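You operate a simulated robot arm through the tools that you are given. There is no shell and no other tool.

You are at the controls of a simulated robot arm. One attempt, no reset.

TASK
Find the dead push switch in the tester and put it in the red tray.
Fine: power on, click both switches once each: the dead one's lamp shows red; power off before it comes out; the good one stays in its socket.

Only the result counts: the job must be done as asked and must still hold three seconds after the hand-in. Knocking over, shifting, dropping, spilling or breaking anything else fails it.

THE ROBOT
A 6-joint arm with a two-finger parallel gripper, fixed in place. Base frame: the origin is on the floor under the middle of its stand, x ahead of it, y to its left, z up; the work surface is at about z = 0.8. Lengths are in m, angles in degrees, forces in N, time in s.
With the tool pointing down near the work surface it reaches from about 0.3 to 0.66 m from the base axis. Its first joint turns from -115.0 to 115.0 degrees. Payload 3.43 kg.
The TCP is the grasp point between the finger pads, 0.034 m short of the fingertips. In the tool frame z runs along the fingers and y along their closing line. Largest opening 0.128 m; finger width 0.024, thickness 0.012; the body of the gripper, 0.048 by 0.13 m, starts 0.096 m behind the TCP.
Orientation is that of the tool frame in the base frame, as [roll, pitch, yaw] about the fixed x, y, z axes, in that order (R = Rz(yaw) Ry(pitch) Rx(roll)). With the fingers straight down and closing along the base's y, the tool's x points along the base's -x, its y along +y and its z along -z.

THE INTERFACE
- The arm moves only by the tool arm_command. Its argument "commands" is a list of rows, each an object (a shift or turn left out is 0, a gripper value left out holds the last) with "translation": the shift along the base's x, y, z in m, a list of three; "turn": the turn, a rotation vector about the base's x, y, z in rad, a list of three; "grip": the opening, from 0 (shut) to 1 (fully open). In form: [{"translation": [dx, dy, dz], "turn": [ax, ay, az], "grip": grip}, ...]. A call has 1 to 20 rows; each row shifts and turns the commanded pose from where the row before left it. A row lasts 0.2 s, in which the tool goes at most 0.05 m and 8.6 degrees; a call with a longer step from one row to the next is refused whole, and so is a gripper value outside its range. Where a pose cannot be reached the arm comes as near as it can. A force on the tool above 40 N (or 10 N above the force at the start of the call, whichever is more), or a blocked arm, ends the call early, and 0.2 s more pass. The fingers move at their own pace (about 0.153 m/s each) and stop on an object; they squeeze with about 34 N. The grip force told is the motor's: it shows also when the fingers shut on nothing. Time passes only in rows, and 0.2 s behind the last, so rows that do not move let the fingers close. The reply holds the time, the measured pose of the TCP, the force on the tool along the base axes, the opening and the grip force, in the units named above and with some noise, with the torque about the TCP (base axes, N m) and any sound that the robot's microphone picked up.
- Cameras (640 x 400 px; columns grow to the right, rows downward): "scene" is fixed at [0.3991, -0.4976, 1.3879]; the picture's right is [0.60, 0.80, 0.00], its down [0.75, -0.57, -0.35] and it looks along [-0.28, 0.21, -0.94] (base axes); focal length 344 px, centre (320, 200). "wrist" rides on the gripper at [0.076, -0.011, -0.16] in the tool frame; the picture's right is [0.15, 0.99, 0.00], its down [-0.88, 0.13, -0.46] and it looks along [-0.45, 0.07, 0.89] (tool axes); focal length 234 px, centre (320, 200). There is no depth. A picture from a camera that has moved, and an enlarged one, comes with that camera's place and axes in the base frame and with its lens.
- camera(camera): a new picture of that camera. The clock stands still meanwhile.
- slide_trunk(by): slides the trunk up (or, below 0, down) by that many m; the arm rides with it, the base frame stays. It gives what a move gives, with no picture.
- zoom(camera, box): a new picture of the part [left, top, right, bottom] of that camera's present view, enlarged. The clock stands still meanwhile.
- finish_job(): hands the job in; it is judged then, once.

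Places have to be worked out from the pictures, the camera data and where the tool is seen. Open the gripper and draw the arm clear of the work before you hand the job in, unless the task says otherwise.

The tools are called after "Call:" by a JSON object that holds its "method" and its "body". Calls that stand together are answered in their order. arm_command: Moves the arm, as the interface text tells. Its arguments: {"type":"object","properties":{"commands":{"type":"array","items":{"type":"object","properties":{"translation":{"type":"array","items":{"type":"number"}},"turn":{"type":"array","items":{"type":"number"}},"grip":{"type":"number"}}}}},"required":["commands"]} The other tools are called the same way: slide_trunk (by) moves the trunk up or down; camera (camera) takes a picture; zoom (camera, box) takes an enlarged picture of a part of a camera's view; finish_job () hands the job in.

At the start:

```text
time: 0.0
tool_pos: [0.2802, -0.3421, 1.0471]
orientation: [-180.0, 0.0, 180.0]
wrist_force: [0.3, 0.2, 0.2]
moment: [0.05, 0.02, -0.01]
width: 0.1279
finger_force: 0.0
trunk travel left (down, up): [-0.875, 0.115]
```

scene: 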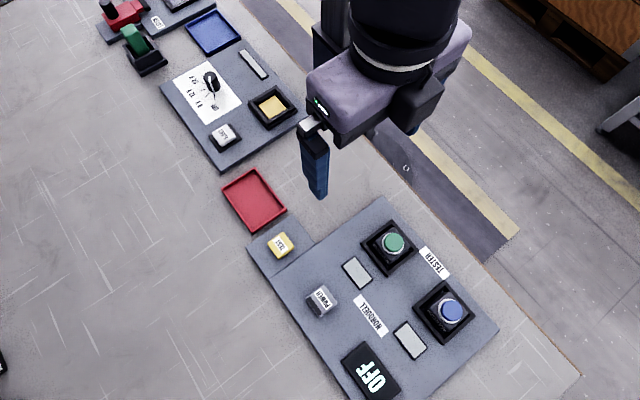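
wrist: 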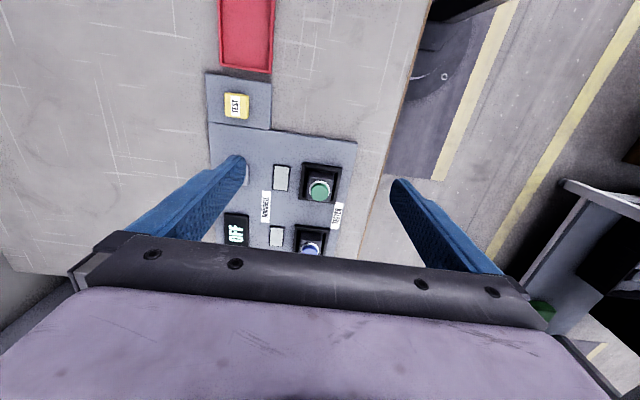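

I'll enlarge the scene view to read the tester panel and trays before moving.

Call:
{"method": "zoom", "body": {"camera": "scene", "box": [220, 160, 540, 400]}}

Call:
{"method": "zoom", "body": {"camera": "scene", "box": [80, 0, 320, 180]}}

Call:
{"method": "zoom", "body": {"camera": "wrist", "box": [180, 0, 380, 260]}}

```text
1.67 times, centred on (380, 280) of scene
camera zoom: at [0.3991, -0.4976, 1.3879], right [0.6, 0.8, 0.0], down [0.75, -0.57, -0.35], along [-0.28, 0.21, -0.94], focal length 573 px, centre (220, 67)
```

zoom: 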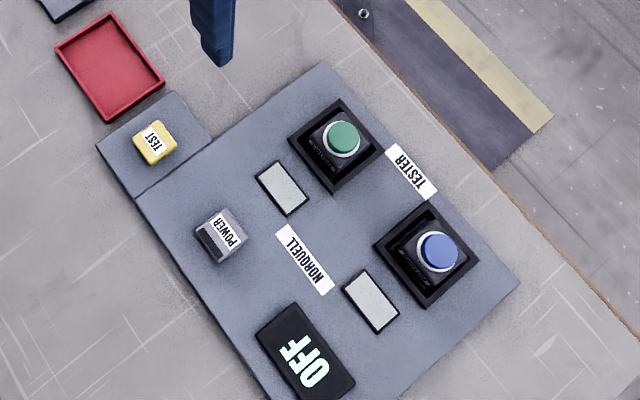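

```text
2.22 times, centred on (200, 90) of scene
camera zoom: at [0.3991, -0.4976, 1.3879], right [0.6, 0.8, 0.0], down [0.75, -0.57, -0.35], along [-0.28, 0.21, -0.94], focal length 764 px, centre (587, 444)
```

zoom: 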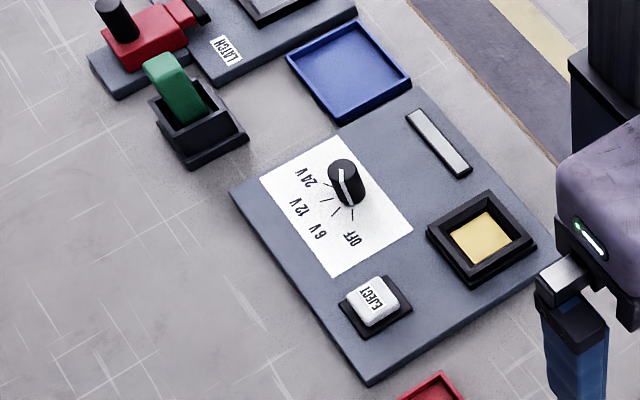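

```text
1.54 times, centred on (280, 130) of wrist
camera zoom: at [0.205, -0.3537, 1.2079], right [-0.15, 0.99, 0.0], down [0.88, 0.13, 0.46], along [0.45, 0.07, -0.89], focal length 360 px, centre (382, 308)
```

zoom: 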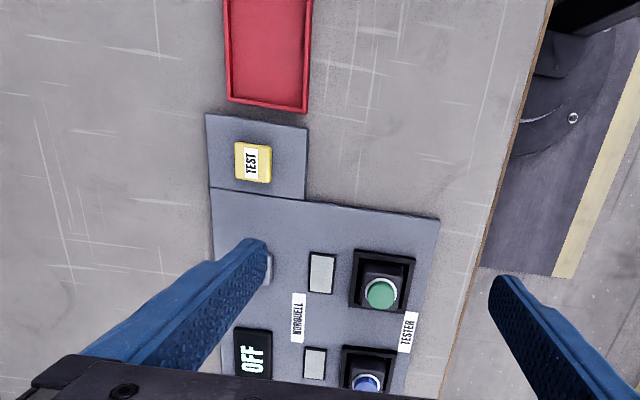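

The tester sits roughly at x 0.29–0.57, y −0.28 to −0.52. My estimates are green switch (0.367, −0.330), blue (0.495, −0.328), POWER around (0.368, −0.473) and red tray (0.154, −0.463). I'll shift the arm a little toward the tray so the wrist camera gets a clearer view of the tester.

Call:
{"method": "arm_command", "body": {"commands": [{"translation": [-0.02, -0.02, 0.02]}, {"translation": [-0.02, -0.02, 0.02]}, {"translation": [-0.02, -0.02, 0.01]}, {"translation": [-0.01, -0.02, 0.01]}]}}

Call:
{"method": "camera", "body": {"camera": "wrist"}}

Call:
{"method": "camera", "body": {"camera": "scene"}}

```text
time: 1.0
tool_pos: [0.2104, -0.4233, 1.1079]
orientation: [180.0, -0.1, -180.0]
wrist_force: [-1.0, -0.1, -0.2]
moment: [0.02, -0.02, 0.03]
width: 0.128
finger_force: 0.1
trunk travel left (down, up): [-0.875, 0.115]
```

```text
taken
camera wrist: at [0.1348, -0.433, 1.2685], right [-0.15, 0.99, 0.0], down [0.88, 0.13, 0.46], along [0.45, 0.07, -0.89], focal length 234 px, centre (320, 200)
```

wrist: 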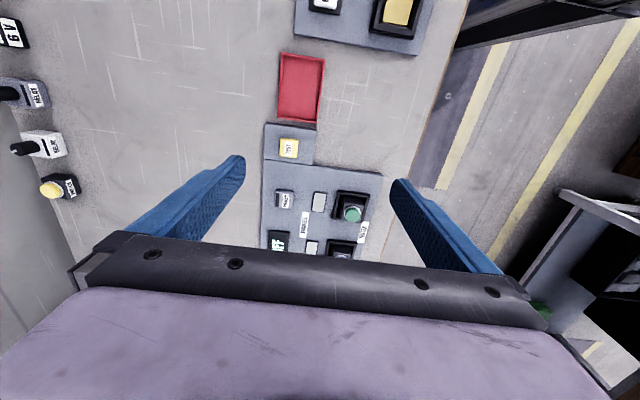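

```text
taken
```

scene: 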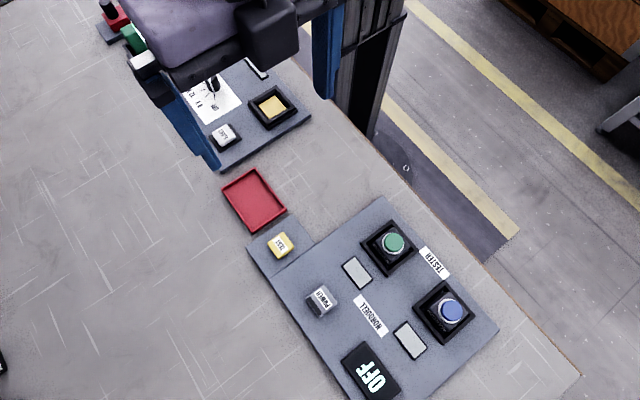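

I'll enlarge the wrist view of the tester and its surroundings.

Call:
{"method": "zoom", "body": {"camera": "wrist", "box": [240, 110, 400, 260]}}

Call:
{"method": "zoom", "body": {"camera": "scene", "box": [340, 200, 500, 350]}}

Call:
{"method": "zoom", "body": {"camera": "scene", "box": [230, 210, 420, 400]}}

```text
2.67 times, centred on (320, 185) of wrist
camera zoom: at [0.1348, -0.433, 1.2685], right [-0.15, 0.99, 0.0], down [0.88, 0.13, 0.46], along [0.45, 0.07, -0.89], focal length 624 px, centre (320, 240)
```

zoom: 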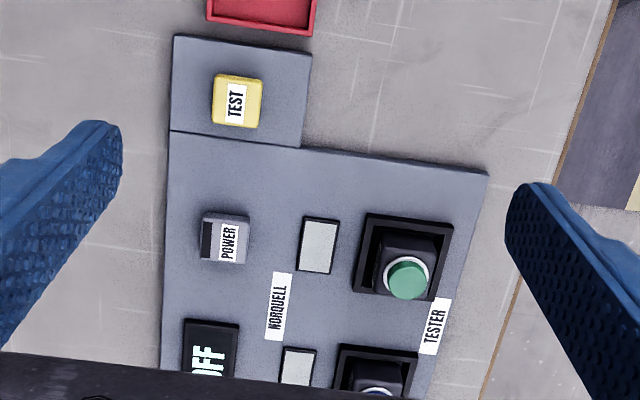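

```text
2.67 times, centred on (420, 275) of scene
camera zoom: at [0.3991, -0.4976, 1.3879], right [0.6, 0.8, 0.0], down [0.75, -0.57, -0.35], along [-0.28, 0.21, -0.94], focal length 917 px, centre (53, 0)
```

zoom: 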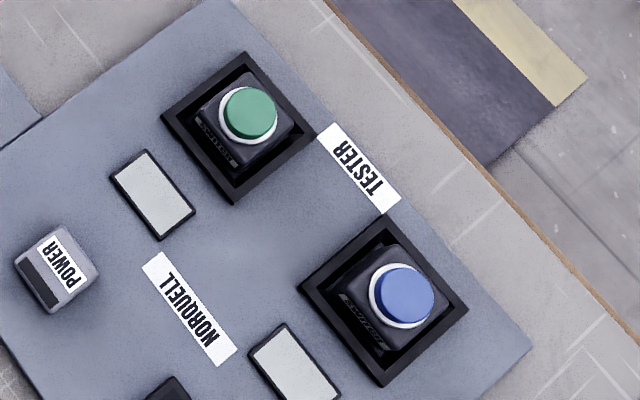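

```text
2.11 times, centred on (325, 305) of scene
camera zoom: at [0.3991, -0.4976, 1.3879], right [0.6, 0.8, 0.0], down [0.75, -0.57, -0.35], along [-0.28, 0.21, -0.94], focal length 724 px, centre (310, -21)
```

zoom: 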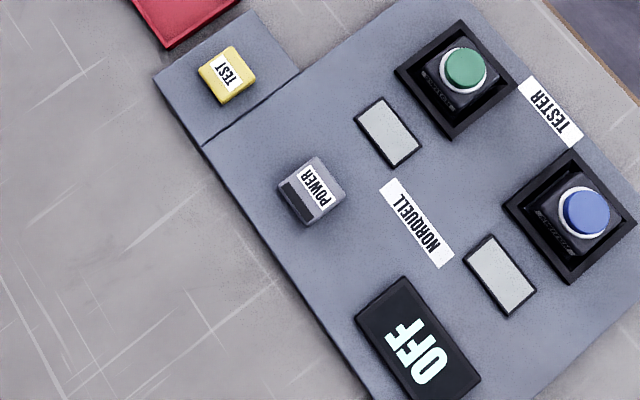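

I'll zoom tightly on each socket, the power button and the display to gauge heights and gaps.

Call:
{"method": "zoom", "body": {"camera": "scene", "box": [355, 210, 425, 280]}}

Call:
{"method": "zoom", "body": {"camera": "scene", "box": [410, 270, 490, 350]}}

Call:
{"method": "zoom", "body": {"camera": "wrist", "box": [325, 180, 380, 225]}}

Call:
{"method": "zoom", "body": {"camera": "scene", "box": [295, 275, 345, 325]}}

Call:
{"method": "zoom", "body": {"camera": "wrist", "box": [265, 180, 310, 215]}}

```text
5.71 times, centred on (390, 245) of scene
camera zoom: at [0.3991, -0.4976, 1.3879], right [0.6, 0.8, 0.0], down [0.75, -0.57, -0.35], along [-0.28, 0.21, -0.94], focal length 1966 px, centre (-80, -57)
```

zoom: 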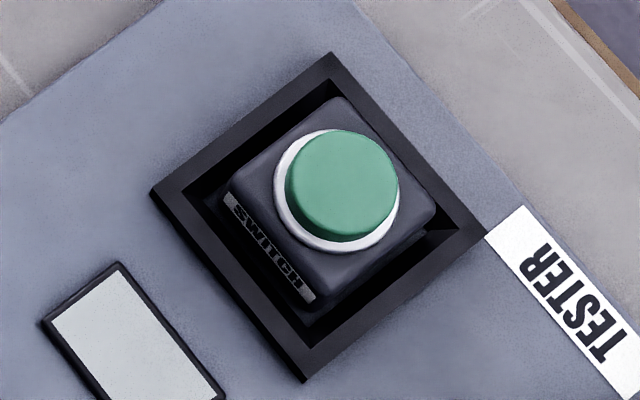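

```text
5.00 times, centred on (450, 310) of scene
camera zoom: at [0.3991, -0.4976, 1.3879], right [0.6, 0.8, 0.0], down [0.75, -0.57, -0.35], along [-0.28, 0.21, -0.94], focal length 1720 px, centre (-330, -350)
```

zoom: 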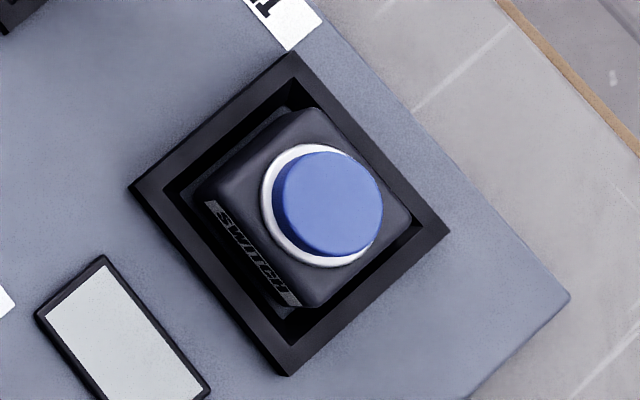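

```text
8.89 times, centred on (352, 202) of wrist
camera zoom: at [0.1348, -0.433, 1.2685], right [-0.15, 0.99, 0.0], down [0.88, 0.13, 0.46], along [0.45, 0.07, -0.89], focal length 2082 px, centre (31, 178)
```

zoom: 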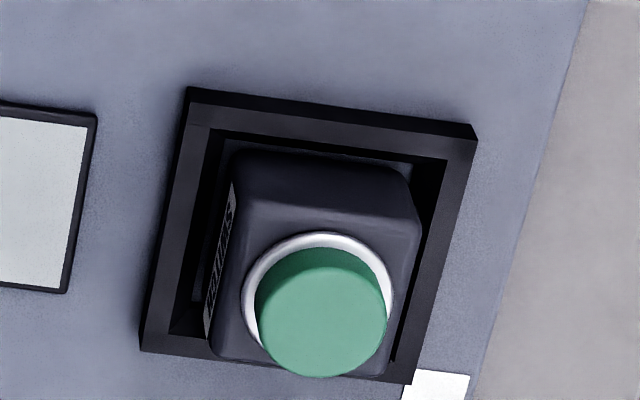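

```text
8.00 times, centred on (320, 300) of scene
camera zoom: at [0.3991, -0.4976, 1.3879], right [0.6, 0.8, 0.0], down [0.75, -0.57, -0.35], along [-0.28, 0.21, -0.94], focal length 2752 px, centre (320, -600)
```

zoom: 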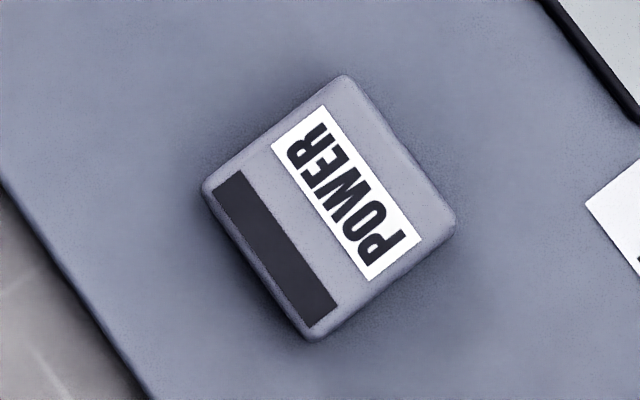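

```text
11.43 times, centred on (288, 198) of wrist
camera zoom: at [0.1348, -0.433, 1.2685], right [-0.15, 0.99, 0.0], down [0.88, 0.13, 0.46], along [0.45, 0.07, -0.89], focal length 2676 px, centre (691, 229)
```

zoom: 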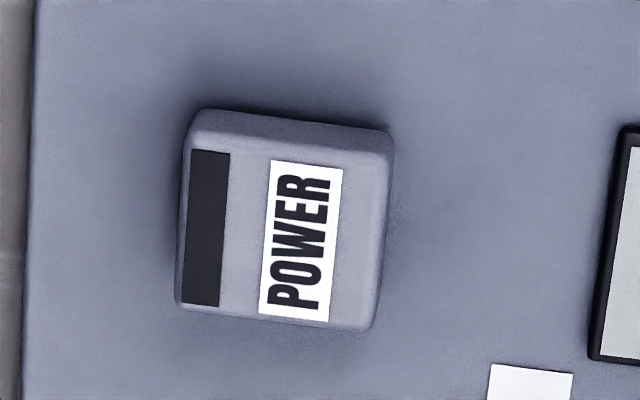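

Triangulation gives: POWER top ≈ (0.368, −0.473, 0.832), green cap top ≈ (0.367, −0.329, 0.856), socket rim ≈ 0.825, switch body ≈ 0.042 wide with its top at ≈ 0.84. I'll shut the fingers and hover above POWER.

Call:
{"method": "arm_command", "body": {"commands": [{"translation": [0.0263, -0.0083, -0.03], "grip": 0}, {"translation": [0.0263, -0.0083, -0.03]}, {"translation": [0.0263, -0.0083, -0.03]}, {"translation": [0.0263, -0.0083, -0.035]}, {"translation": [0.0263, -0.0083, -0.035]}, {"translation": [0.0263, -0.0083, -0.035]}, {"translation": [0, 0, -0.008]}, {}]}}

Call:
{"method": "camera", "body": {"camera": "wrist"}}

Call:
{"method": "camera", "body": {"camera": "scene"}}

```text
time: 2.8
tool_pos: [0.3712, -0.4727, 0.9039]
orientation: [180.0, 0.0, 180.0]
wrist_force: [0.2, 0.5, -1.1]
moment: [-0.01, -0.01, -0.04]
width: 0.0005
finger_force: 33.6
trunk travel left (down, up): [-0.875, 0.115]
```

```text
taken
camera wrist: at [0.2955, -0.483, 1.0647], right [-0.15, 0.99, 0.0], down [0.88, 0.13, 0.46], along [0.45, 0.07, -0.89], focal length 234 px, centre (320, 200)
```

wrist: 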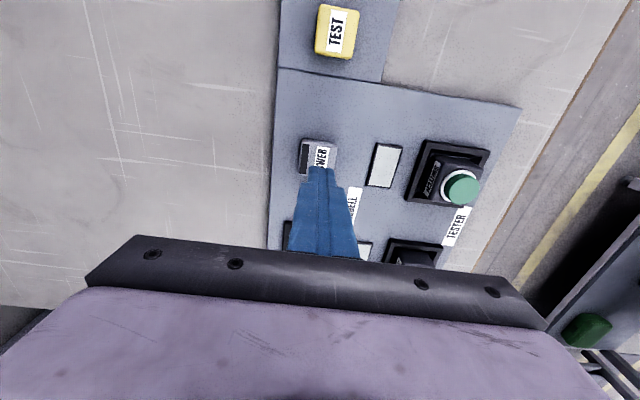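

```text
taken
```

scene: 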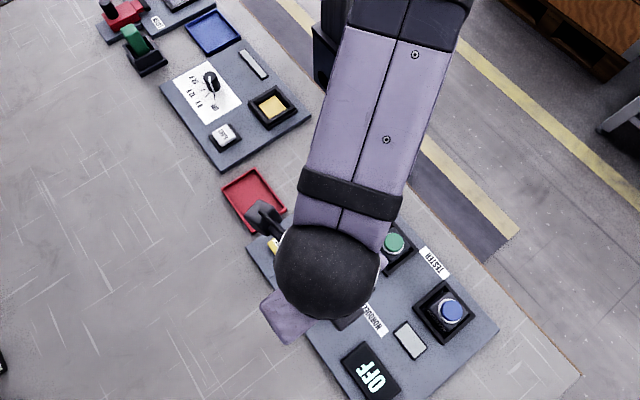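

The fingertips are over POWER. I'll descend to just above its top and feel for contact.

Call:
{"method": "arm_command", "body": {"commands": [{"translation": [-0.002, 0, -0.014]}, {"translation": [0, 0, -0.012]}, {"translation": [0, 0, -0.008]}, {"translation": [0, 0, -0.002]}, {}]}}

Call:
{"method": "zoom", "body": {"camera": "wrist", "box": [260, 120, 420, 240]}}

```text
time: 4.0
tool_pos: [0.3666, -0.4724, 0.8686]
orientation: [180.0, 0.0, -180.0]
wrist_force: [-1.0, -0.5, -0.4]
moment: [0.01, 0.04, -0.06]
width: 0.0
finger_force: 33.0
trunk travel left (down, up): [-0.875, 0.115]
```

```text
3.33 times, centred on (340, 180) of wrist
camera zoom: at [0.2913, -0.4836, 1.0287], right [-0.15, 0.99, 0.0], down [0.88, 0.13, 0.46], along [0.45, 0.07, -0.89], focal length 781 px, centre (253, 267)
```

zoom: 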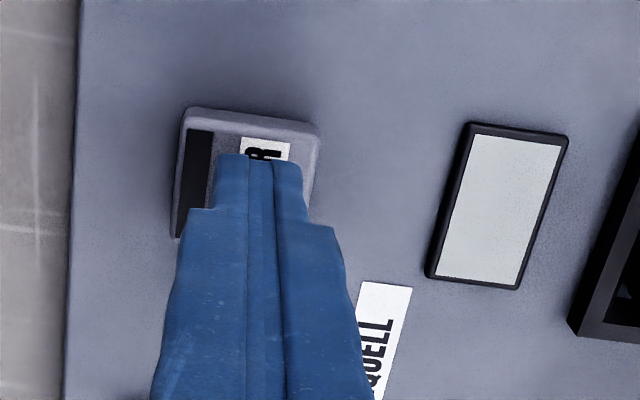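

The tips sit about 2 mm above POWER, centred on it. I'll press down in 1.5 mm steps and watch the force and sound.

Call:
{"method": "arm_command", "body": {"commands": [{"translation": [0, 0, -0.0015]}, {"translation": [0, 0, -0.0015]}, {"translation": [0, 0, -0.0015]}]}}

Call:
{"method": "zoom", "body": {"camera": "scene", "box": [330, 200, 510, 400]}}

```text
time: 4.8
tool_pos: [0.3661, -0.4726, 0.8646]
orientation: [-179.9, 0.1, -179.9]
wrist_force: [-0.7, -1.1, 0.3]
moment: [0.0, 0.0, 0.0]
width: 0.0
finger_force: 33.1
trunk travel left (down, up): [-0.875, 0.115]
```

```text
2.00 times, centred on (420, 300) of scene
camera zoom: at [0.3991, -0.4976, 1.3879], right [0.6, 0.8, 0.0], down [0.75, -0.57, -0.35], along [-0.28, 0.21, -0.94], focal length 688 px, centre (120, 0)
```

zoom: 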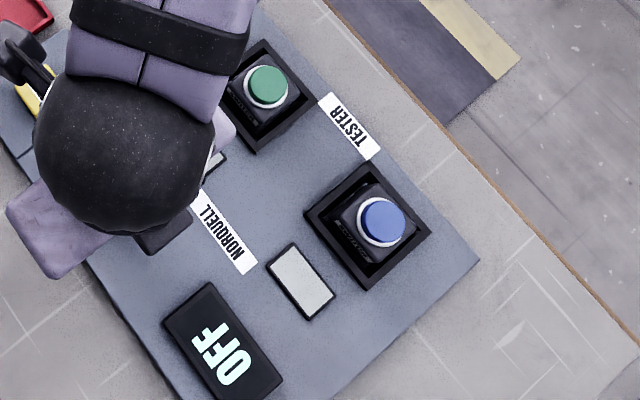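

No contact yet at TCP z 0.8646. I'll continue in small steps.

Call:
{"method": "arm_command", "body": {"commands": [{"translation": [0, 0, -0.0015]}, {"translation": [0, 0, -0.0015]}]}}

```text
time: 5.4
tool_pos: [0.3662, -0.4717, 0.8602]
orientation: [180.0, 0.1, 179.9]
wrist_force: [0.8, 0.3, 0.6]
moment: [0.01, -0.01, 0.0]
width: 0.0
finger_force: 33.4
trunk travel left (down, up): [-0.875, 0.115]
```

Still only noise-level force. I'll check the wrist picture before going lower.

Call:
{"method": "zoom", "body": {"camera": "wrist", "box": [270, 130, 370, 210]}}

Call:
{"method": "arm_command", "body": {"commands": [{"translation": [0, 0, -0.0015]}]}}

```text
5.00 times, centred on (320, 170) of wrist
camera zoom: at [0.2909, -0.4834, 1.0216], right [-0.15, 0.99, 0.0], down [0.88, 0.13, 0.46], along [0.45, 0.07, -0.89], focal length 1171 px, centre (320, 350)
```

zoom: 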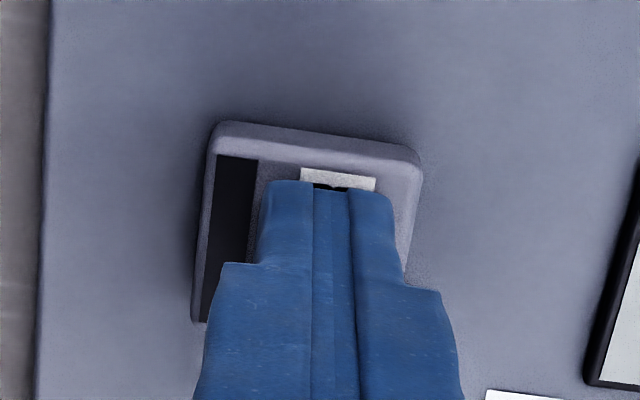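

```text
time: 5.8
tool_pos: [0.3661, -0.4721, 0.8612]
orientation: [-180.0, 0.0, 179.9]
wrist_force: [1.3, 0.1, 0.8]
moment: [0.04, -0.03, 0.0]
width: 0.0002
finger_force: 33.5
trunk travel left (down, up): [-0.875, 0.115]
```

The tips look to be at or near the button top. I'll continue pressing in small steps.

Call:
{"method": "arm_command", "body": {"commands": [{"translation": [0, 0, -0.0015]}, {"translation": [0, 0, -0.0015]}]}}

Call:
{"method": "zoom", "body": {"camera": "wrist", "box": [270, 130, 370, 210]}}

```text
time: 6.4
tool_pos: [0.3663, -0.4727, 0.8574]
orientation: [-179.8, 0.0, -180.0]
wrist_force: [0.8, 0.2, 4.3]
moment: [0.03, -0.05, 0.03]
width: 0.0
finger_force: 33.3
trunk travel left (down, up): [-0.875, 0.115]
heard: click
```

```text
5.00 times, centred on (320, 170) of wrist
camera zoom: at [0.2908, -0.4833, 1.0174], right [-0.15, 0.99, 0.0], down [0.88, 0.13, 0.46], along [0.45, 0.07, -0.89], focal length 1171 px, centre (320, 350)
```

zoom: 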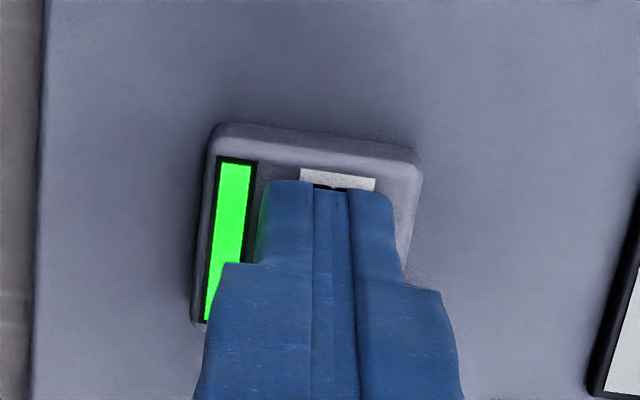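

I heard a click and POWER's strip is lit green, so power is on. I'll lift straight up and move over the green switch.

Call:
{"method": "arm_command", "body": {"commands": [{"translation": [0, 0, 0.01]}, {"translation": [0, 0, 0.03]}, {"translation": [0, 0, 0.035]}, {"translation": [0.0005, 0.048, 0]}, {"translation": [0, 0.048, 0]}, {"translation": [0, 0.047, 0]}, {}]}}

Call:
{"method": "camera", "body": {"camera": "scene"}}

Call:
{"method": "camera", "body": {"camera": "wrist"}}

```text
time: 8.0
tool_pos: [0.3676, -0.3303, 0.9322]
orientation: [-180.0, 0.0, 180.0]
wrist_force: [0.3, 0.9, 0.5]
moment: [0.06, 0.01, -0.02]
width: 0.0
finger_force: 32.6
trunk travel left (down, up): [-0.875, 0.115]
```

```text
taken
```

scene: 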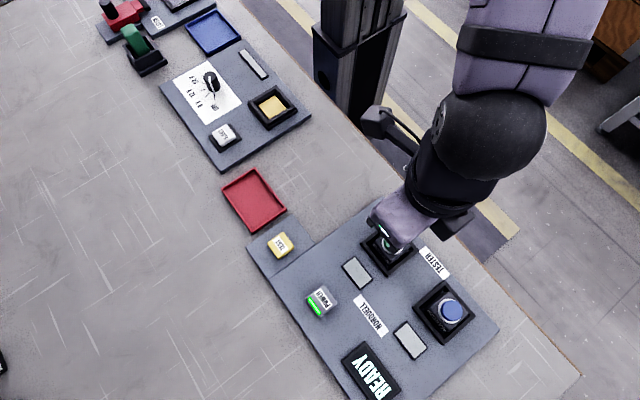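

```text
taken
camera wrist: at [0.2915, -0.3416, 1.092], right [-0.15, 0.99, 0.0], down [0.88, 0.13, 0.46], along [0.45, 0.07, -0.89], focal length 234 px, centre (320, 200)
```

wrist: 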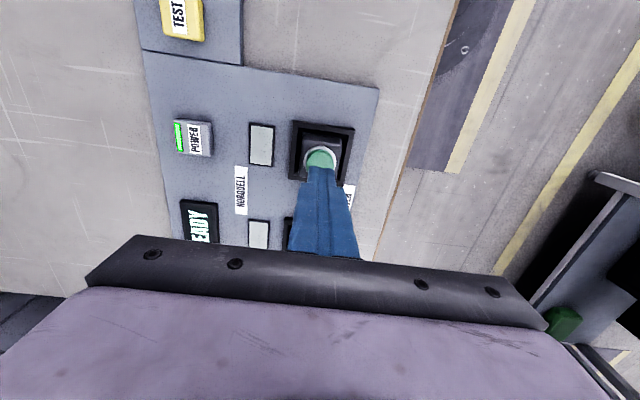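

The display now reads READY and the tool is over the green cap at (0.3676, −0.330). I'll descend close to the cap.

Call:
{"method": "arm_command", "body": {"commands": [{"translation": [0, 0.0007, -0.015]}, {"translation": [0, 0, -0.013]}, {"translation": [0, 0, -0.009]}, {}]}}

Call:
{"method": "zoom", "body": {"camera": "wrist", "box": [250, 110, 400, 230]}}

```text
time: 9.0
tool_pos: [0.3684, -0.3294, 0.8946]
orientation: [-180.0, -0.1, -180.0]
wrist_force: [-0.2, 0.3, 0.1]
moment: [-0.03, -0.02, -0.02]
width: 0.0
finger_force: 33.1
trunk travel left (down, up): [-0.875, 0.115]
```

```text
3.33 times, centred on (325, 170) of wrist
camera zoom: at [0.292, -0.34, 1.0551], right [-0.15, 0.99, 0.0], down [0.88, 0.13, 0.46], along [0.45, 0.07, -0.89], focal length 781 px, centre (303, 300)
```

zoom: 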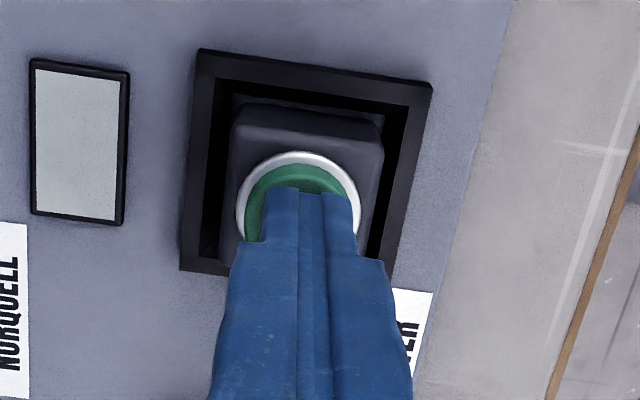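

The tips are centred on the green cap. I'll press in 1.5 mm steps, listening for the click and stopping at it.

Call:
{"method": "arm_command", "body": {"commands": [{"translation": [0, 0, -0.0015]}, {"translation": [0, 0, -0.0015]}, {"translation": [0, 0, -0.0015]}]}}

```text
time: 9.8
tool_pos: [0.3676, -0.3289, 0.889]
orientation: [179.9, 0.1, -180.0]
wrist_force: [1.0, -0.5, 0.5]
moment: [-0.03, -0.04, 0.0]
width: 0.0
finger_force: 33.0
trunk travel left (down, up): [-0.875, 0.115]
```

No contact yet; continuing in small steps.

Call:
{"method": "arm_command", "body": {"commands": [{"translation": [0, 0, -0.0015]}, {"translation": [0, 0, -0.0015]}]}}

```text
time: 10.4
tool_pos: [0.3664, -0.3277, 0.887]
orientation: [-179.9, 0.0, -180.0]
wrist_force: [-1.5, -0.2, 3.1]
moment: [-0.04, 0.03, 0.0]
width: 0.0
finger_force: 32.6
trunk travel left (down, up): [-0.875, 0.115]
heard: click
```

I heard a click with 3 N upward. I'll check the lamp and display before lifting.

Call:
{"method": "zoom", "body": {"camera": "wrist", "box": [170, 90, 400, 250]}}

Call:
{"method": "camera", "body": {"camera": "scene"}}

```text
2.50 times, centred on (285, 170) of wrist
camera zoom: at [0.2914, -0.34, 1.0477], right [-0.15, 0.99, 0.0], down [0.88, 0.13, 0.46], along [0.45, 0.07, -0.89], focal length 585 px, centre (408, 275)
```

zoom: 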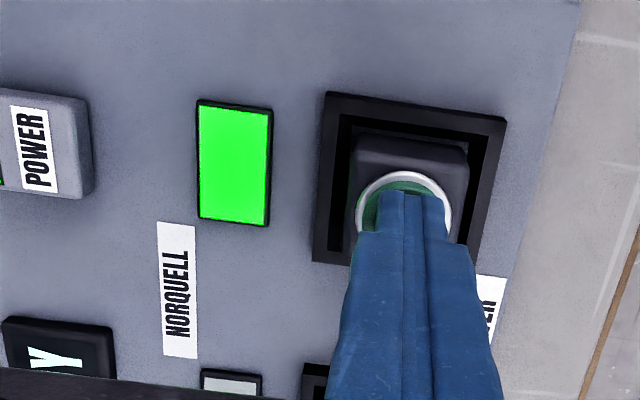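

```text
taken
```

scene: 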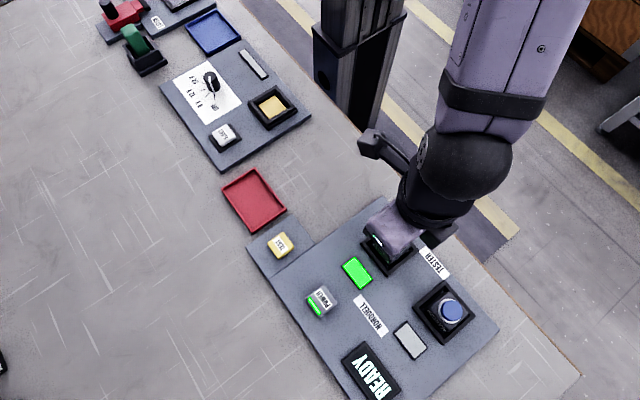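

The green switch's lamp is green, so it's good. Lifting off and moving over the blue switch to click it once.

Call:
{"method": "arm_command", "body": {"commands": [{"translation": [0, 0, 0.01]}, {"translation": [0, 0, 0.03]}, {"translation": [0.0425, 0, 0.005]}, {"translation": [0.0425, 0, 0]}, {"translation": [0.0425, 0.0005, 0]}, {}]}}

Call:
{"method": "zoom", "body": {"camera": "wrist", "box": [200, 90, 420, 250]}}

Call:
{"method": "camera", "body": {"camera": "scene"}}

```text
time: 11.8
tool_pos: [0.4953, -0.3261, 0.931]
orientation: [-180.0, 0.0, 180.0]
wrist_force: [0.3, 0.3, 0.8]
moment: [0.04, 0.02, -0.02]
width: 0.0
finger_force: 32.5
trunk travel left (down, up): [-0.875, 0.115]
```

```text
2.50 times, centred on (310, 170) of wrist
camera zoom: at [0.4196, -0.3384, 1.0911], right [-0.15, 0.99, 0.0], down [0.88, 0.13, 0.46], along [0.45, 0.07, -0.89], focal length 585 px, centre (345, 275)
```

zoom: 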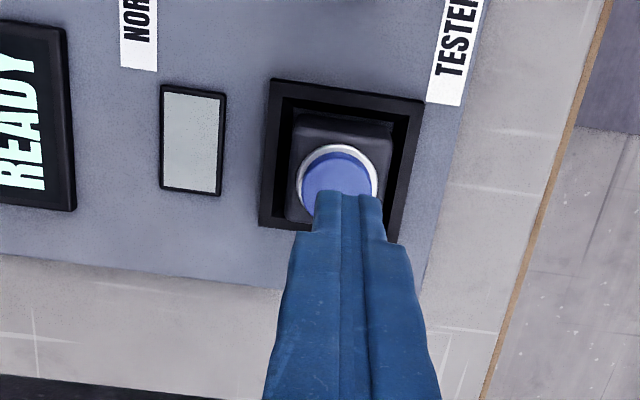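

```text
taken
```

scene: 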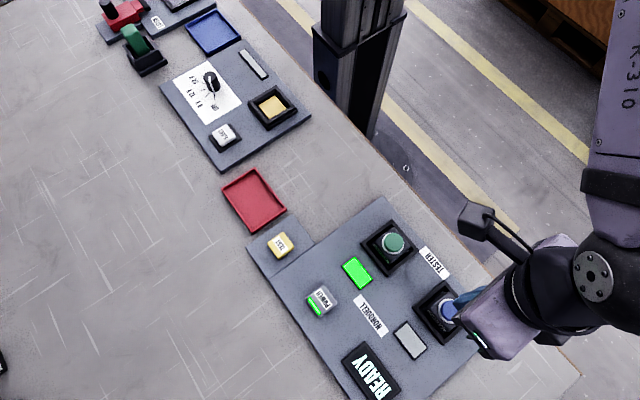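

From this picture the blue cap centre is at about (0.496, −0.329). I'll nudge y by −3 mm and descend close to it.

Call:
{"method": "arm_command", "body": {"commands": [{"translation": [0.0005, -0.003, -0.014]}, {"translation": [0, 0, -0.013]}, {"translation": [0, 0, -0.009]}, {}]}}

Call:
{"method": "zoom", "body": {"camera": "wrist", "box": [250, 110, 400, 230]}}

```text
time: 12.8
tool_pos: [0.4953, -0.33, 0.8958]
orientation: [-179.9, -0.1, -180.0]
wrist_force: [-1.0, 0.0, 0.4]
moment: [-0.02, 0.0, -0.02]
width: 0.0
finger_force: 33.3
trunk travel left (down, up): [-0.875, 0.115]
```

```text
3.33 times, centred on (325, 170) of wrist
camera zoom: at [0.4193, -0.3414, 1.056], right [-0.15, 0.99, 0.0], down [0.88, 0.13, 0.46], along [0.45, 0.07, -0.89], focal length 781 px, centre (303, 300)
```

zoom: 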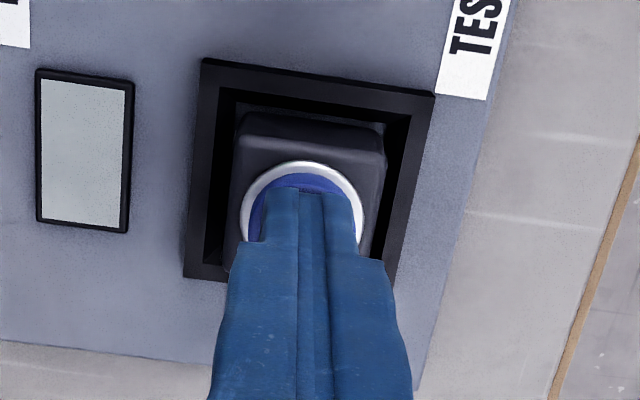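

Centred on the blue cap. I'll press in 1.5 mm steps.

Call:
{"method": "arm_command", "body": {"commands": [{"translation": [0, 0, -0.0015]}, {"translation": [0, 0, -0.0015]}, {"translation": [0, 0, -0.0015]}, {"translation": [0, 0, -0.001]}]}}

```text
time: 13.8
tool_pos: [0.4945, -0.3309, 0.8899]
orientation: [180.0, 0.0, 180.0]
wrist_force: [1.3, 0.4, 0.8]
moment: [-0.01, -0.02, 0.0]
width: 0.0
finger_force: 33.1
trunk travel left (down, up): [-0.875, 0.115]
```

No click yet; continuing.

Call:
{"method": "arm_command", "body": {"commands": [{"translation": [0, 0, -0.0015]}, {"translation": [0, 0, -0.001]}]}}

```text
time: 14.4
tool_pos: [0.4943, -0.331, 0.8873]
orientation: [179.9, 0.1, -179.9]
wrist_force: [-0.7, -0.4, 2.0]
moment: [-0.01, -0.03, 0.0]
width: 0.0
finger_force: 32.9
trunk travel left (down, up): [-0.875, 0.115]
heard: click
```

A click was heard. I'll check the lamps.

Call:
{"method": "zoom", "body": {"camera": "wrist", "box": [170, 60, 400, 250]}}

Call:
{"method": "camera", "body": {"camera": "scene"}}

```text
2.11 times, centred on (285, 155) of wrist
camera zoom: at [0.419, -0.3422, 1.0483], right [-0.15, 0.99, 0.0], down [0.88, 0.13, 0.46], along [0.45, 0.07, -0.89], focal length 493 px, centre (394, 295)
```

zoom: 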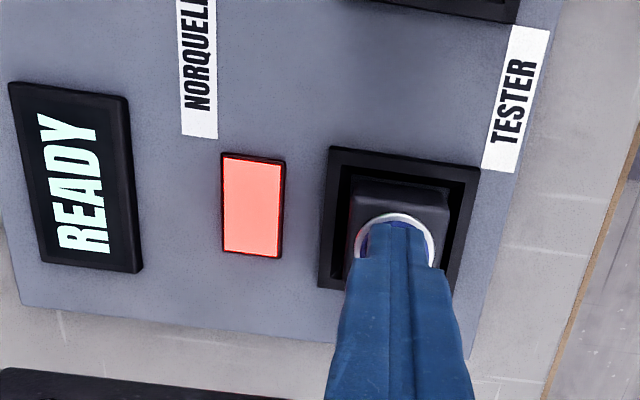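

```text
taken
```

scene: 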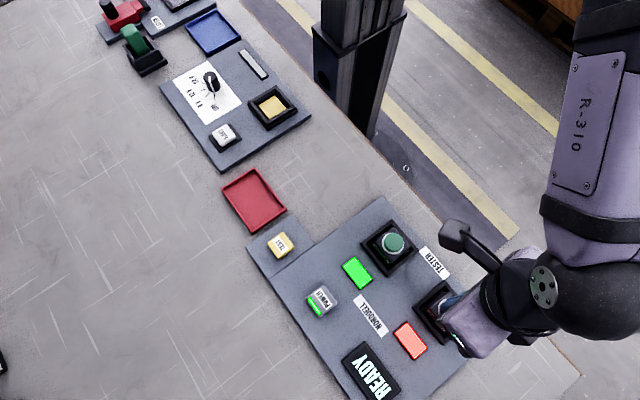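

Blue's lamp is red: blue is the dead one. I'll lift off and go back over POWER to switch off.

Call:
{"method": "arm_command", "body": {"commands": [{"translation": [0, 0, 0.01]}, {"translation": [0, 0, 0.035]}, {"translation": [-0.0257, -0.0285, 0]}, {"translation": [-0.0257, -0.0285, 0]}, {"translation": [-0.0257, -0.0285, 0]}, {"translation": [-0.0257, -0.0285, 0]}, {"translation": [-0.0257, -0.0285, 0]}, {"translation": [0, 0, -0.03]}, {"translation": [0, 0, -0.03]}, {}]}}

Call:
{"method": "zoom", "body": {"camera": "wrist", "box": [260, 110, 420, 230]}}

```text
time: 16.6
tool_pos: [0.3665, -0.4728, 0.8729]
orientation: [180.0, 0.0, 180.0]
wrist_force: [0.3, 0.5, -0.3]
moment: [-0.03, 0.0, -0.02]
width: 0.0
finger_force: 32.9
trunk travel left (down, up): [-0.875, 0.115]
```

```text
3.33 times, centred on (340, 170) of wrist
camera zoom: at [0.2912, -0.485, 1.0331], right [-0.15, 0.99, 0.0], down [0.88, 0.13, 0.46], along [0.45, 0.07, -0.89], focal length 781 px, centre (253, 300)
```

zoom: 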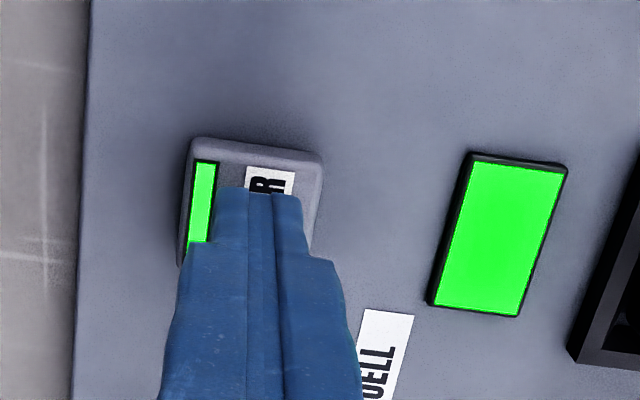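

Over POWER at 0.873. The earlier click came at about 0.857, so I'll step down to just above that, then finish in tiny steps.

Call:
{"method": "arm_command", "body": {"commands": [{"translation": [0, 0, -0.006]}, {"translation": [0, 0, -0.005]}, {"translation": [0, 0, -0.0015]}, {"translation": [0, 0, -0.001]}]}}

```text
time: 17.6
tool_pos: [0.3673, -0.4755, 0.8593]
orientation: [-180.0, 0.0, -180.0]
wrist_force: [-0.8, -0.5, 1.2]
moment: [-0.02, 0.05, -0.01]
width: 0.0
finger_force: 32.8
trunk travel left (down, up): [-0.875, 0.115]
```

Near contact, with no click so far. Two more tiny steps.

Call:
{"method": "arm_command", "body": {"commands": [{"translation": [0, 0, -0.0015]}, {"translation": [0, 0, -0.001]}]}}

Call:
{"method": "camera", "body": {"camera": "scene"}}

```text
time: 18.2
tool_pos: [0.3663, -0.4743, 0.8572]
orientation: [-179.9, 0.0, 180.0]
wrist_force: [-1.3, -2.3, 2.6]
moment: [-0.07, -0.02, -0.01]
width: 0.0
finger_force: 32.6
trunk travel left (down, up): [-0.875, 0.115]
heard: click
```

```text
taken
```

scene: 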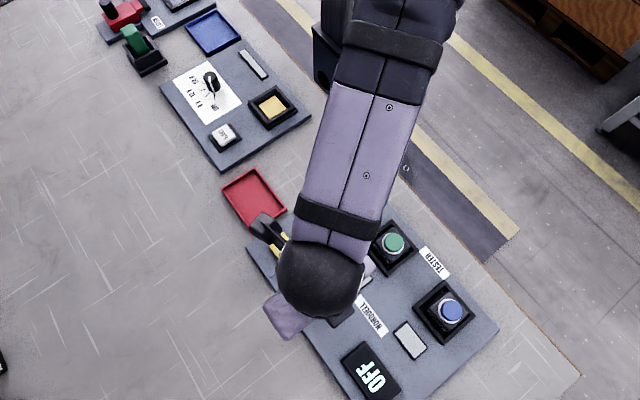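

Display reads OFF with the lamps out, so power is off. I'll lift, open the fingers partway and move over the blue switch. On the way I'll turn the tool −90° so the fingers close along x, matching the tray's long side.

Call:
{"method": "arm_command", "body": {"commands": [{"translation": [0, 0, 0.012]}, {"translation": [0, 0, 0.04]}, {"translation": [0, 0, 0.045]}, {"translation": [0.0118, 0.0131, 0], "turn": [0, 0, -0.1428], "grip": 0.5}, {"translation": [0.0118, 0.0131, 0], "turn": [0, 0, -0.1428]}, {"translation": [0.0118, 0.0131, 0], "turn": [0, 0, -0.1428]}, {"translation": [0.0118, 0.0131, 0], "turn": [0, 0, -0.1428]}, {"translation": [0.0118, 0.0131, 0], "turn": [0, 0, -0.1428]}, {"translation": [0.0118, 0.0131, 0], "turn": [0, 0, -0.1428]}, {"translation": [0.0118, 0.0131, 0], "turn": [0, 0, -0.1428]}, {"translation": [0.0118, 0.0131, 0], "turn": [0, 0, -0.1428]}, {"translation": [0.0118, 0.0131, 0], "turn": [0, 0, -0.1428]}, {"translation": [0.0118, 0.0131, 0], "turn": [0, 0, -0.1428]}, {"translation": [0.0118, 0.0131, 0], "turn": [0, 0, -0.1428]}, {}]}}

Call:
{"method": "camera", "body": {"camera": "wrist"}}

Call:
{"method": "camera", "body": {"camera": "scene"}}

```text
time: 21.4
tool_pos: [0.4954, -0.3296, 0.9547]
orientation: [-180.0, 0.1, 89.9]
wrist_force: [0.0, -0.1, -0.2]
moment: [0.0, -0.04, -0.02]
width: 0.064
finger_force: 0.1
trunk travel left (down, up): [-0.875, 0.115]
```

```text
taken
camera wrist: at [0.4849, -0.2536, 1.115], right [0.99, 0.15, 0.0], down [0.13, -0.88, 0.46], along [0.07, -0.45, -0.89], focal length 234 px, centre (320, 200)
```

wrist: 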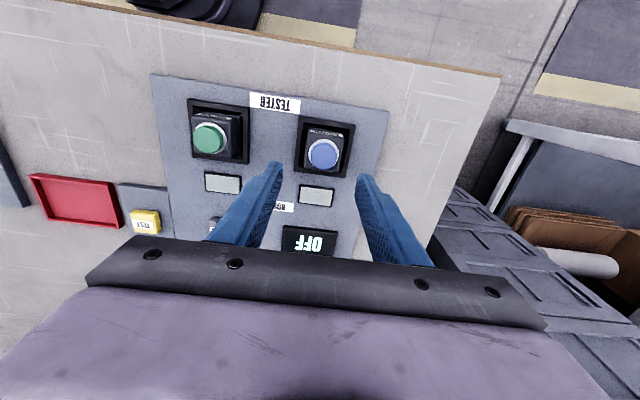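

```text
taken
```

scene: 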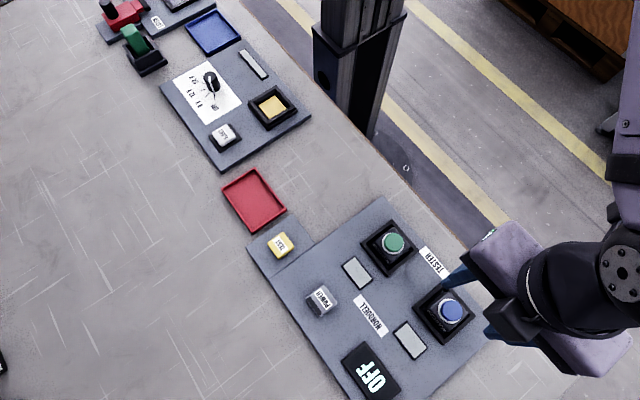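

I'll zoom in here to measure the blue switch's body and rim precisely.

Call:
{"method": "zoom", "body": {"camera": "wrist", "box": [280, 105, 370, 190]}}

Call:
{"method": "zoom", "body": {"camera": "scene", "box": [405, 270, 490, 350]}}

```text
4.71 times, centred on (325, 148) of wrist
camera zoom: at [0.4849, -0.2536, 1.115], right [0.99, 0.15, 0.0], down [0.13, -0.88, 0.46], along [0.07, -0.45, -0.89], focal length 1102 px, centre (296, 447)
```

zoom: 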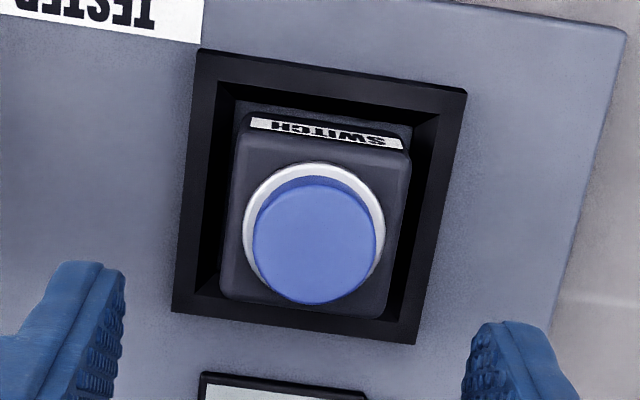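

```text
5.00 times, centred on (448, 310) of scene
camera zoom: at [0.3991, -0.4976, 1.3879], right [0.6, 0.8, 0.0], down [0.75, -0.57, -0.35], along [-0.28, 0.21, -0.94], focal length 1720 px, centre (-318, -350)
```

zoom: 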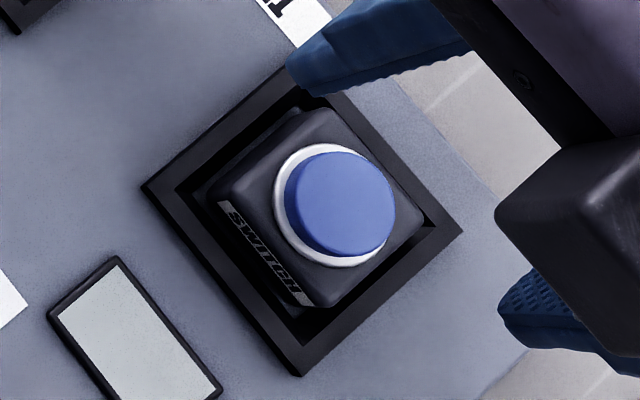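

The wrist view puts the blue switch centre about 5 mm in +x from the tool axis, while the scene view agrees with the current x. I'll descend to just above the cap, where parallax is small, and compare directly.

Call:
{"method": "arm_command", "body": {"commands": [{"translation": [0.0015, 0, -0.02]}, {"translation": [0.001, 0, -0.02]}, {"translation": [0, 0, -0.015]}, {}]}}

Call:
{"method": "camera", "body": {"camera": "wrist"}}

Call:
{"method": "zoom", "body": {"camera": "wrist", "box": [250, 100, 390, 210]}}

Call:
{"method": "zoom", "body": {"camera": "scene", "box": [390, 250, 510, 350]}}

```text
time: 22.4
tool_pos: [0.4972, -0.3286, 0.8992]
orientation: [-180.0, 0.0, 90.1]
wrist_force: [0.4, 0.5, 0.0]
moment: [-0.03, 0.0, 0.02]
width: 0.0641
finger_force: 0.0
trunk travel left (down, up): [-0.875, 0.115]
```

```text
taken
camera wrist: at [0.487, -0.2532, 1.0596], right [0.99, 0.15, 0.0], down [0.13, -0.88, 0.46], along [0.07, -0.45, -0.89], focal length 234 px, centre (320, 200)
```

wrist: 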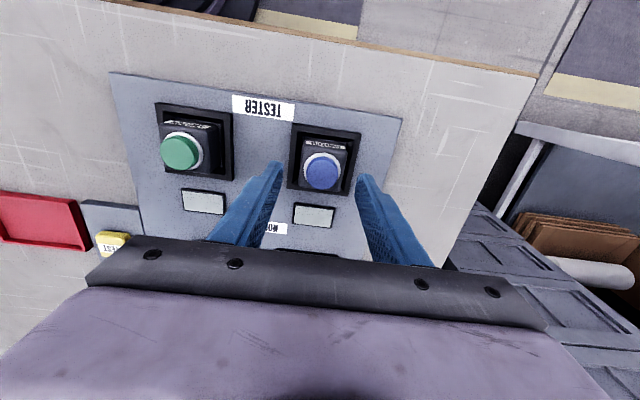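

```text
3.64 times, centred on (320, 155) of wrist
camera zoom: at [0.487, -0.2532, 1.0596], right [0.99, 0.15, 0.0], down [0.13, -0.88, 0.46], along [0.07, -0.45, -0.89], focal length 852 px, centre (320, 364)
```

zoom: 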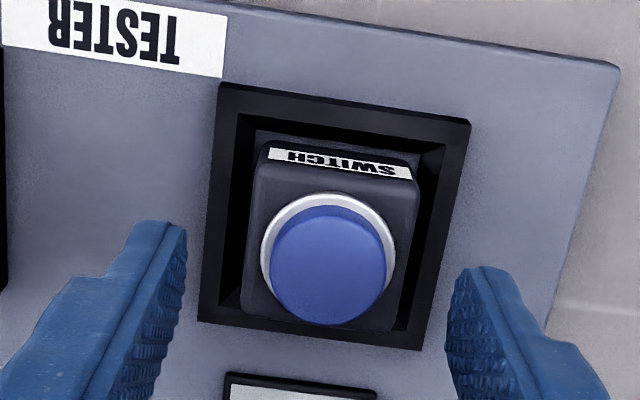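

```text
4.00 times, centred on (450, 300) of scene
camera zoom: at [0.3991, -0.4976, 1.3879], right [0.6, 0.8, 0.0], down [0.75, -0.57, -0.35], along [-0.28, 0.21, -0.94], focal length 1376 px, centre (-200, -200)
```

zoom: 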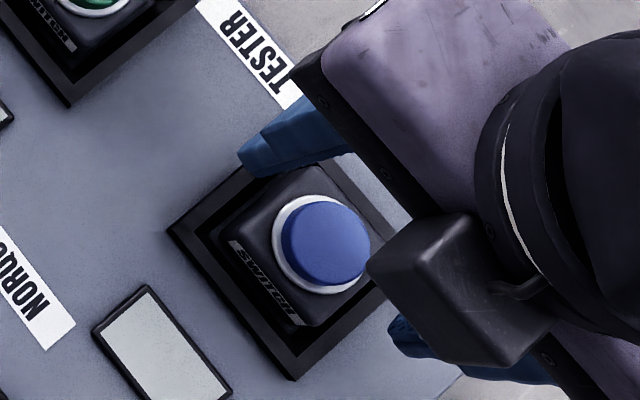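

At this height the blue body centre reads x ≈ 0.5005, y ≈ −0.329. I'll shift +3 mm in x and lower beside the body, stopping a few millimetres above the socket rim.

Call:
{"method": "arm_command", "body": {"commands": [{"translation": [0.0032, 0, 0]}, {"translation": [0, 0, -0.012]}, {"translation": [0, 0, -0.01]}, {"translation": [0, 0, -0.008]}, {"translation": [0, 0, -0.004]}, {}]}}

Call:
{"method": "zoom", "body": {"camera": "wrist", "box": [250, 100, 390, 210]}}

Call:
{"method": "zoom", "body": {"camera": "scene", "box": [400, 260, 500, 350]}}

```text
time: 23.8
tool_pos: [0.502, -0.3293, 0.865]
orientation: [180.0, 0.1, 90.0]
wrist_force: [-0.6, 0.6, 0.3]
moment: [0.04, 0.0, 0.0]
width: 0.0639
finger_force: 0.0
trunk travel left (down, up): [-0.875, 0.115]
```

```text
3.64 times, centred on (320, 155) of wrist
camera zoom: at [0.4907, -0.2535, 1.0254], right [0.99, 0.15, 0.0], down [0.13, -0.88, 0.46], along [0.07, -0.45, -0.89], focal length 852 px, centre (320, 364)
```

zoom: 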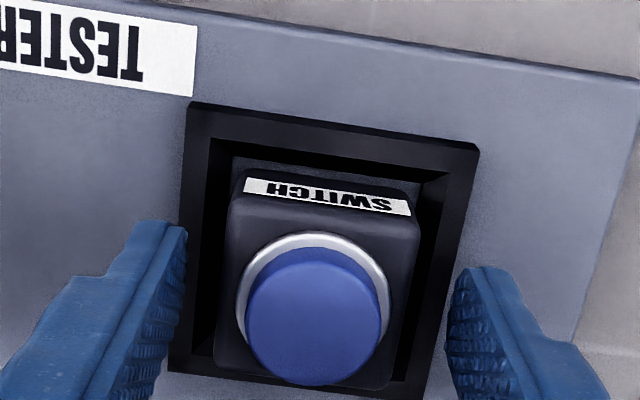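

```text
4.44 times, centred on (450, 305) of scene
camera zoom: at [0.3991, -0.4976, 1.3879], right [0.6, 0.8, 0.0], down [0.75, -0.57, -0.35], along [-0.28, 0.21, -0.94], focal length 1529 px, centre (-258, -267)
```

zoom: 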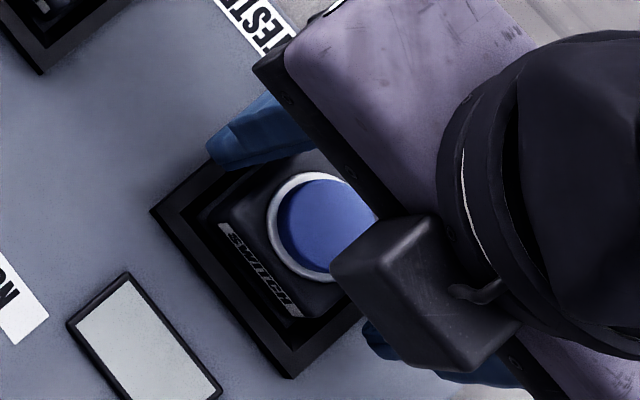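

The fingers straddle the body evenly, about 10 mm each side, with tips at about 0.831. I'll lower 4 mm more and close on the body.

Call:
{"method": "arm_command", "body": {"commands": [{"translation": [0, 0, -0.002]}, {"translation": [0, 0, -0.002]}, {}]}}

Call:
{"method": "arm_command", "body": {"commands": [{"grip": 0.42}, {"grip": 0.36}, {"grip": 0.3}, {"grip": 0.25}, {}]}}

Call:
{"method": "zoom", "body": {"camera": "wrist", "box": [250, 100, 390, 210]}}

```text
time: 24.6
tool_pos: [0.5021, -0.3297, 0.8605]
orientation: [179.9, -0.1, 90.0]
wrist_force: [0.3, 0.7, -0.1]
moment: [0.01, -0.01, -0.01]
width: 0.0641
finger_force: 0.1
trunk travel left (down, up): [-0.875, 0.115]
```

```text
time: 25.8
tool_pos: [0.5022, -0.3292, 0.8616]
orientation: [180.0, 0.1, 90.0]
wrist_force: [0.3, -0.4, -0.2]
moment: [0.05, 0.02, 0.01]
width: 0.0429
finger_force: 34.1
trunk travel left (down, up): [-0.875, 0.115]
```

```text
3.64 times, centred on (320, 155) of wrist
camera zoom: at [0.4909, -0.2537, 1.0217], right [0.99, 0.15, 0.0], down [0.13, -0.88, 0.46], along [0.07, -0.45, -0.89], focal length 852 px, centre (320, 364)
```

zoom: 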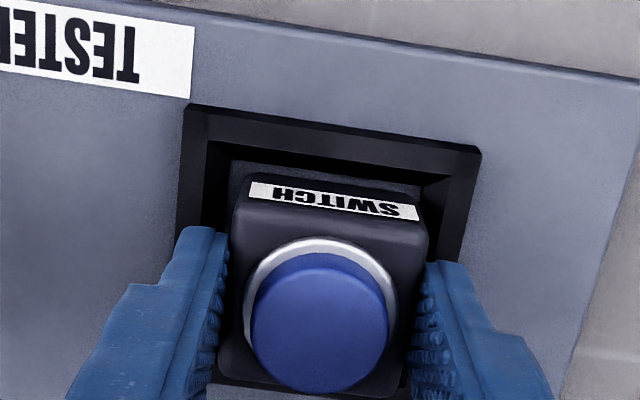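

The fingers are closed on the body (width 0.0429, 34 N). I'll pull straight up slowly while watching the force.

Call:
{"method": "arm_command", "body": {"commands": [{"translation": [0, 0, 0.003], "grip": 0.2}, {"translation": [0, 0, 0.004]}, {"translation": [0, 0, 0.005]}, {"translation": [0, 0, 0.006]}]}}

Call:
{"method": "zoom", "body": {"camera": "wrist", "box": [220, 80, 420, 240]}}

Call:
{"method": "zoom", "body": {"camera": "scene", "box": [390, 240, 510, 350]}}

```text
time: 26.8
tool_pos: [0.5011, -0.3296, 0.8795]
orientation: [-179.9, 0.0, 90.0]
wrist_force: [0.2, 0.3, -1.4]
moment: [0.0, -0.01, 0.01]
width: 0.0433
finger_force: 33.6
trunk travel left (down, up): [-0.875, 0.115]
```

```text
2.50 times, centred on (320, 160) of wrist
camera zoom: at [0.4911, -0.2536, 1.0402], right [0.99, 0.15, 0.0], down [0.13, -0.88, 0.46], along [0.07, -0.45, -0.89], focal length 585 px, centre (320, 300)
```

zoom: 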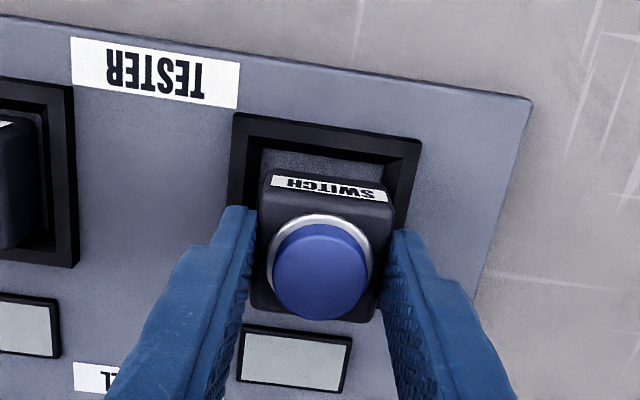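

```text
3.64 times, centred on (450, 295) of scene
camera zoom: at [0.3991, -0.4976, 1.3879], right [0.6, 0.8, 0.0], down [0.75, -0.57, -0.35], along [-0.28, 0.21, -0.94], focal length 1251 px, centre (-153, -146)
```

zoom: 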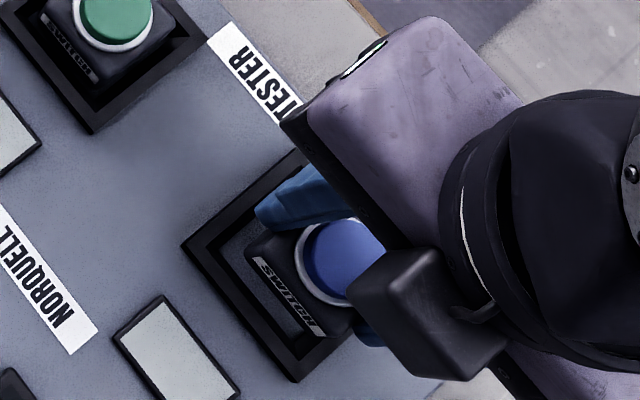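

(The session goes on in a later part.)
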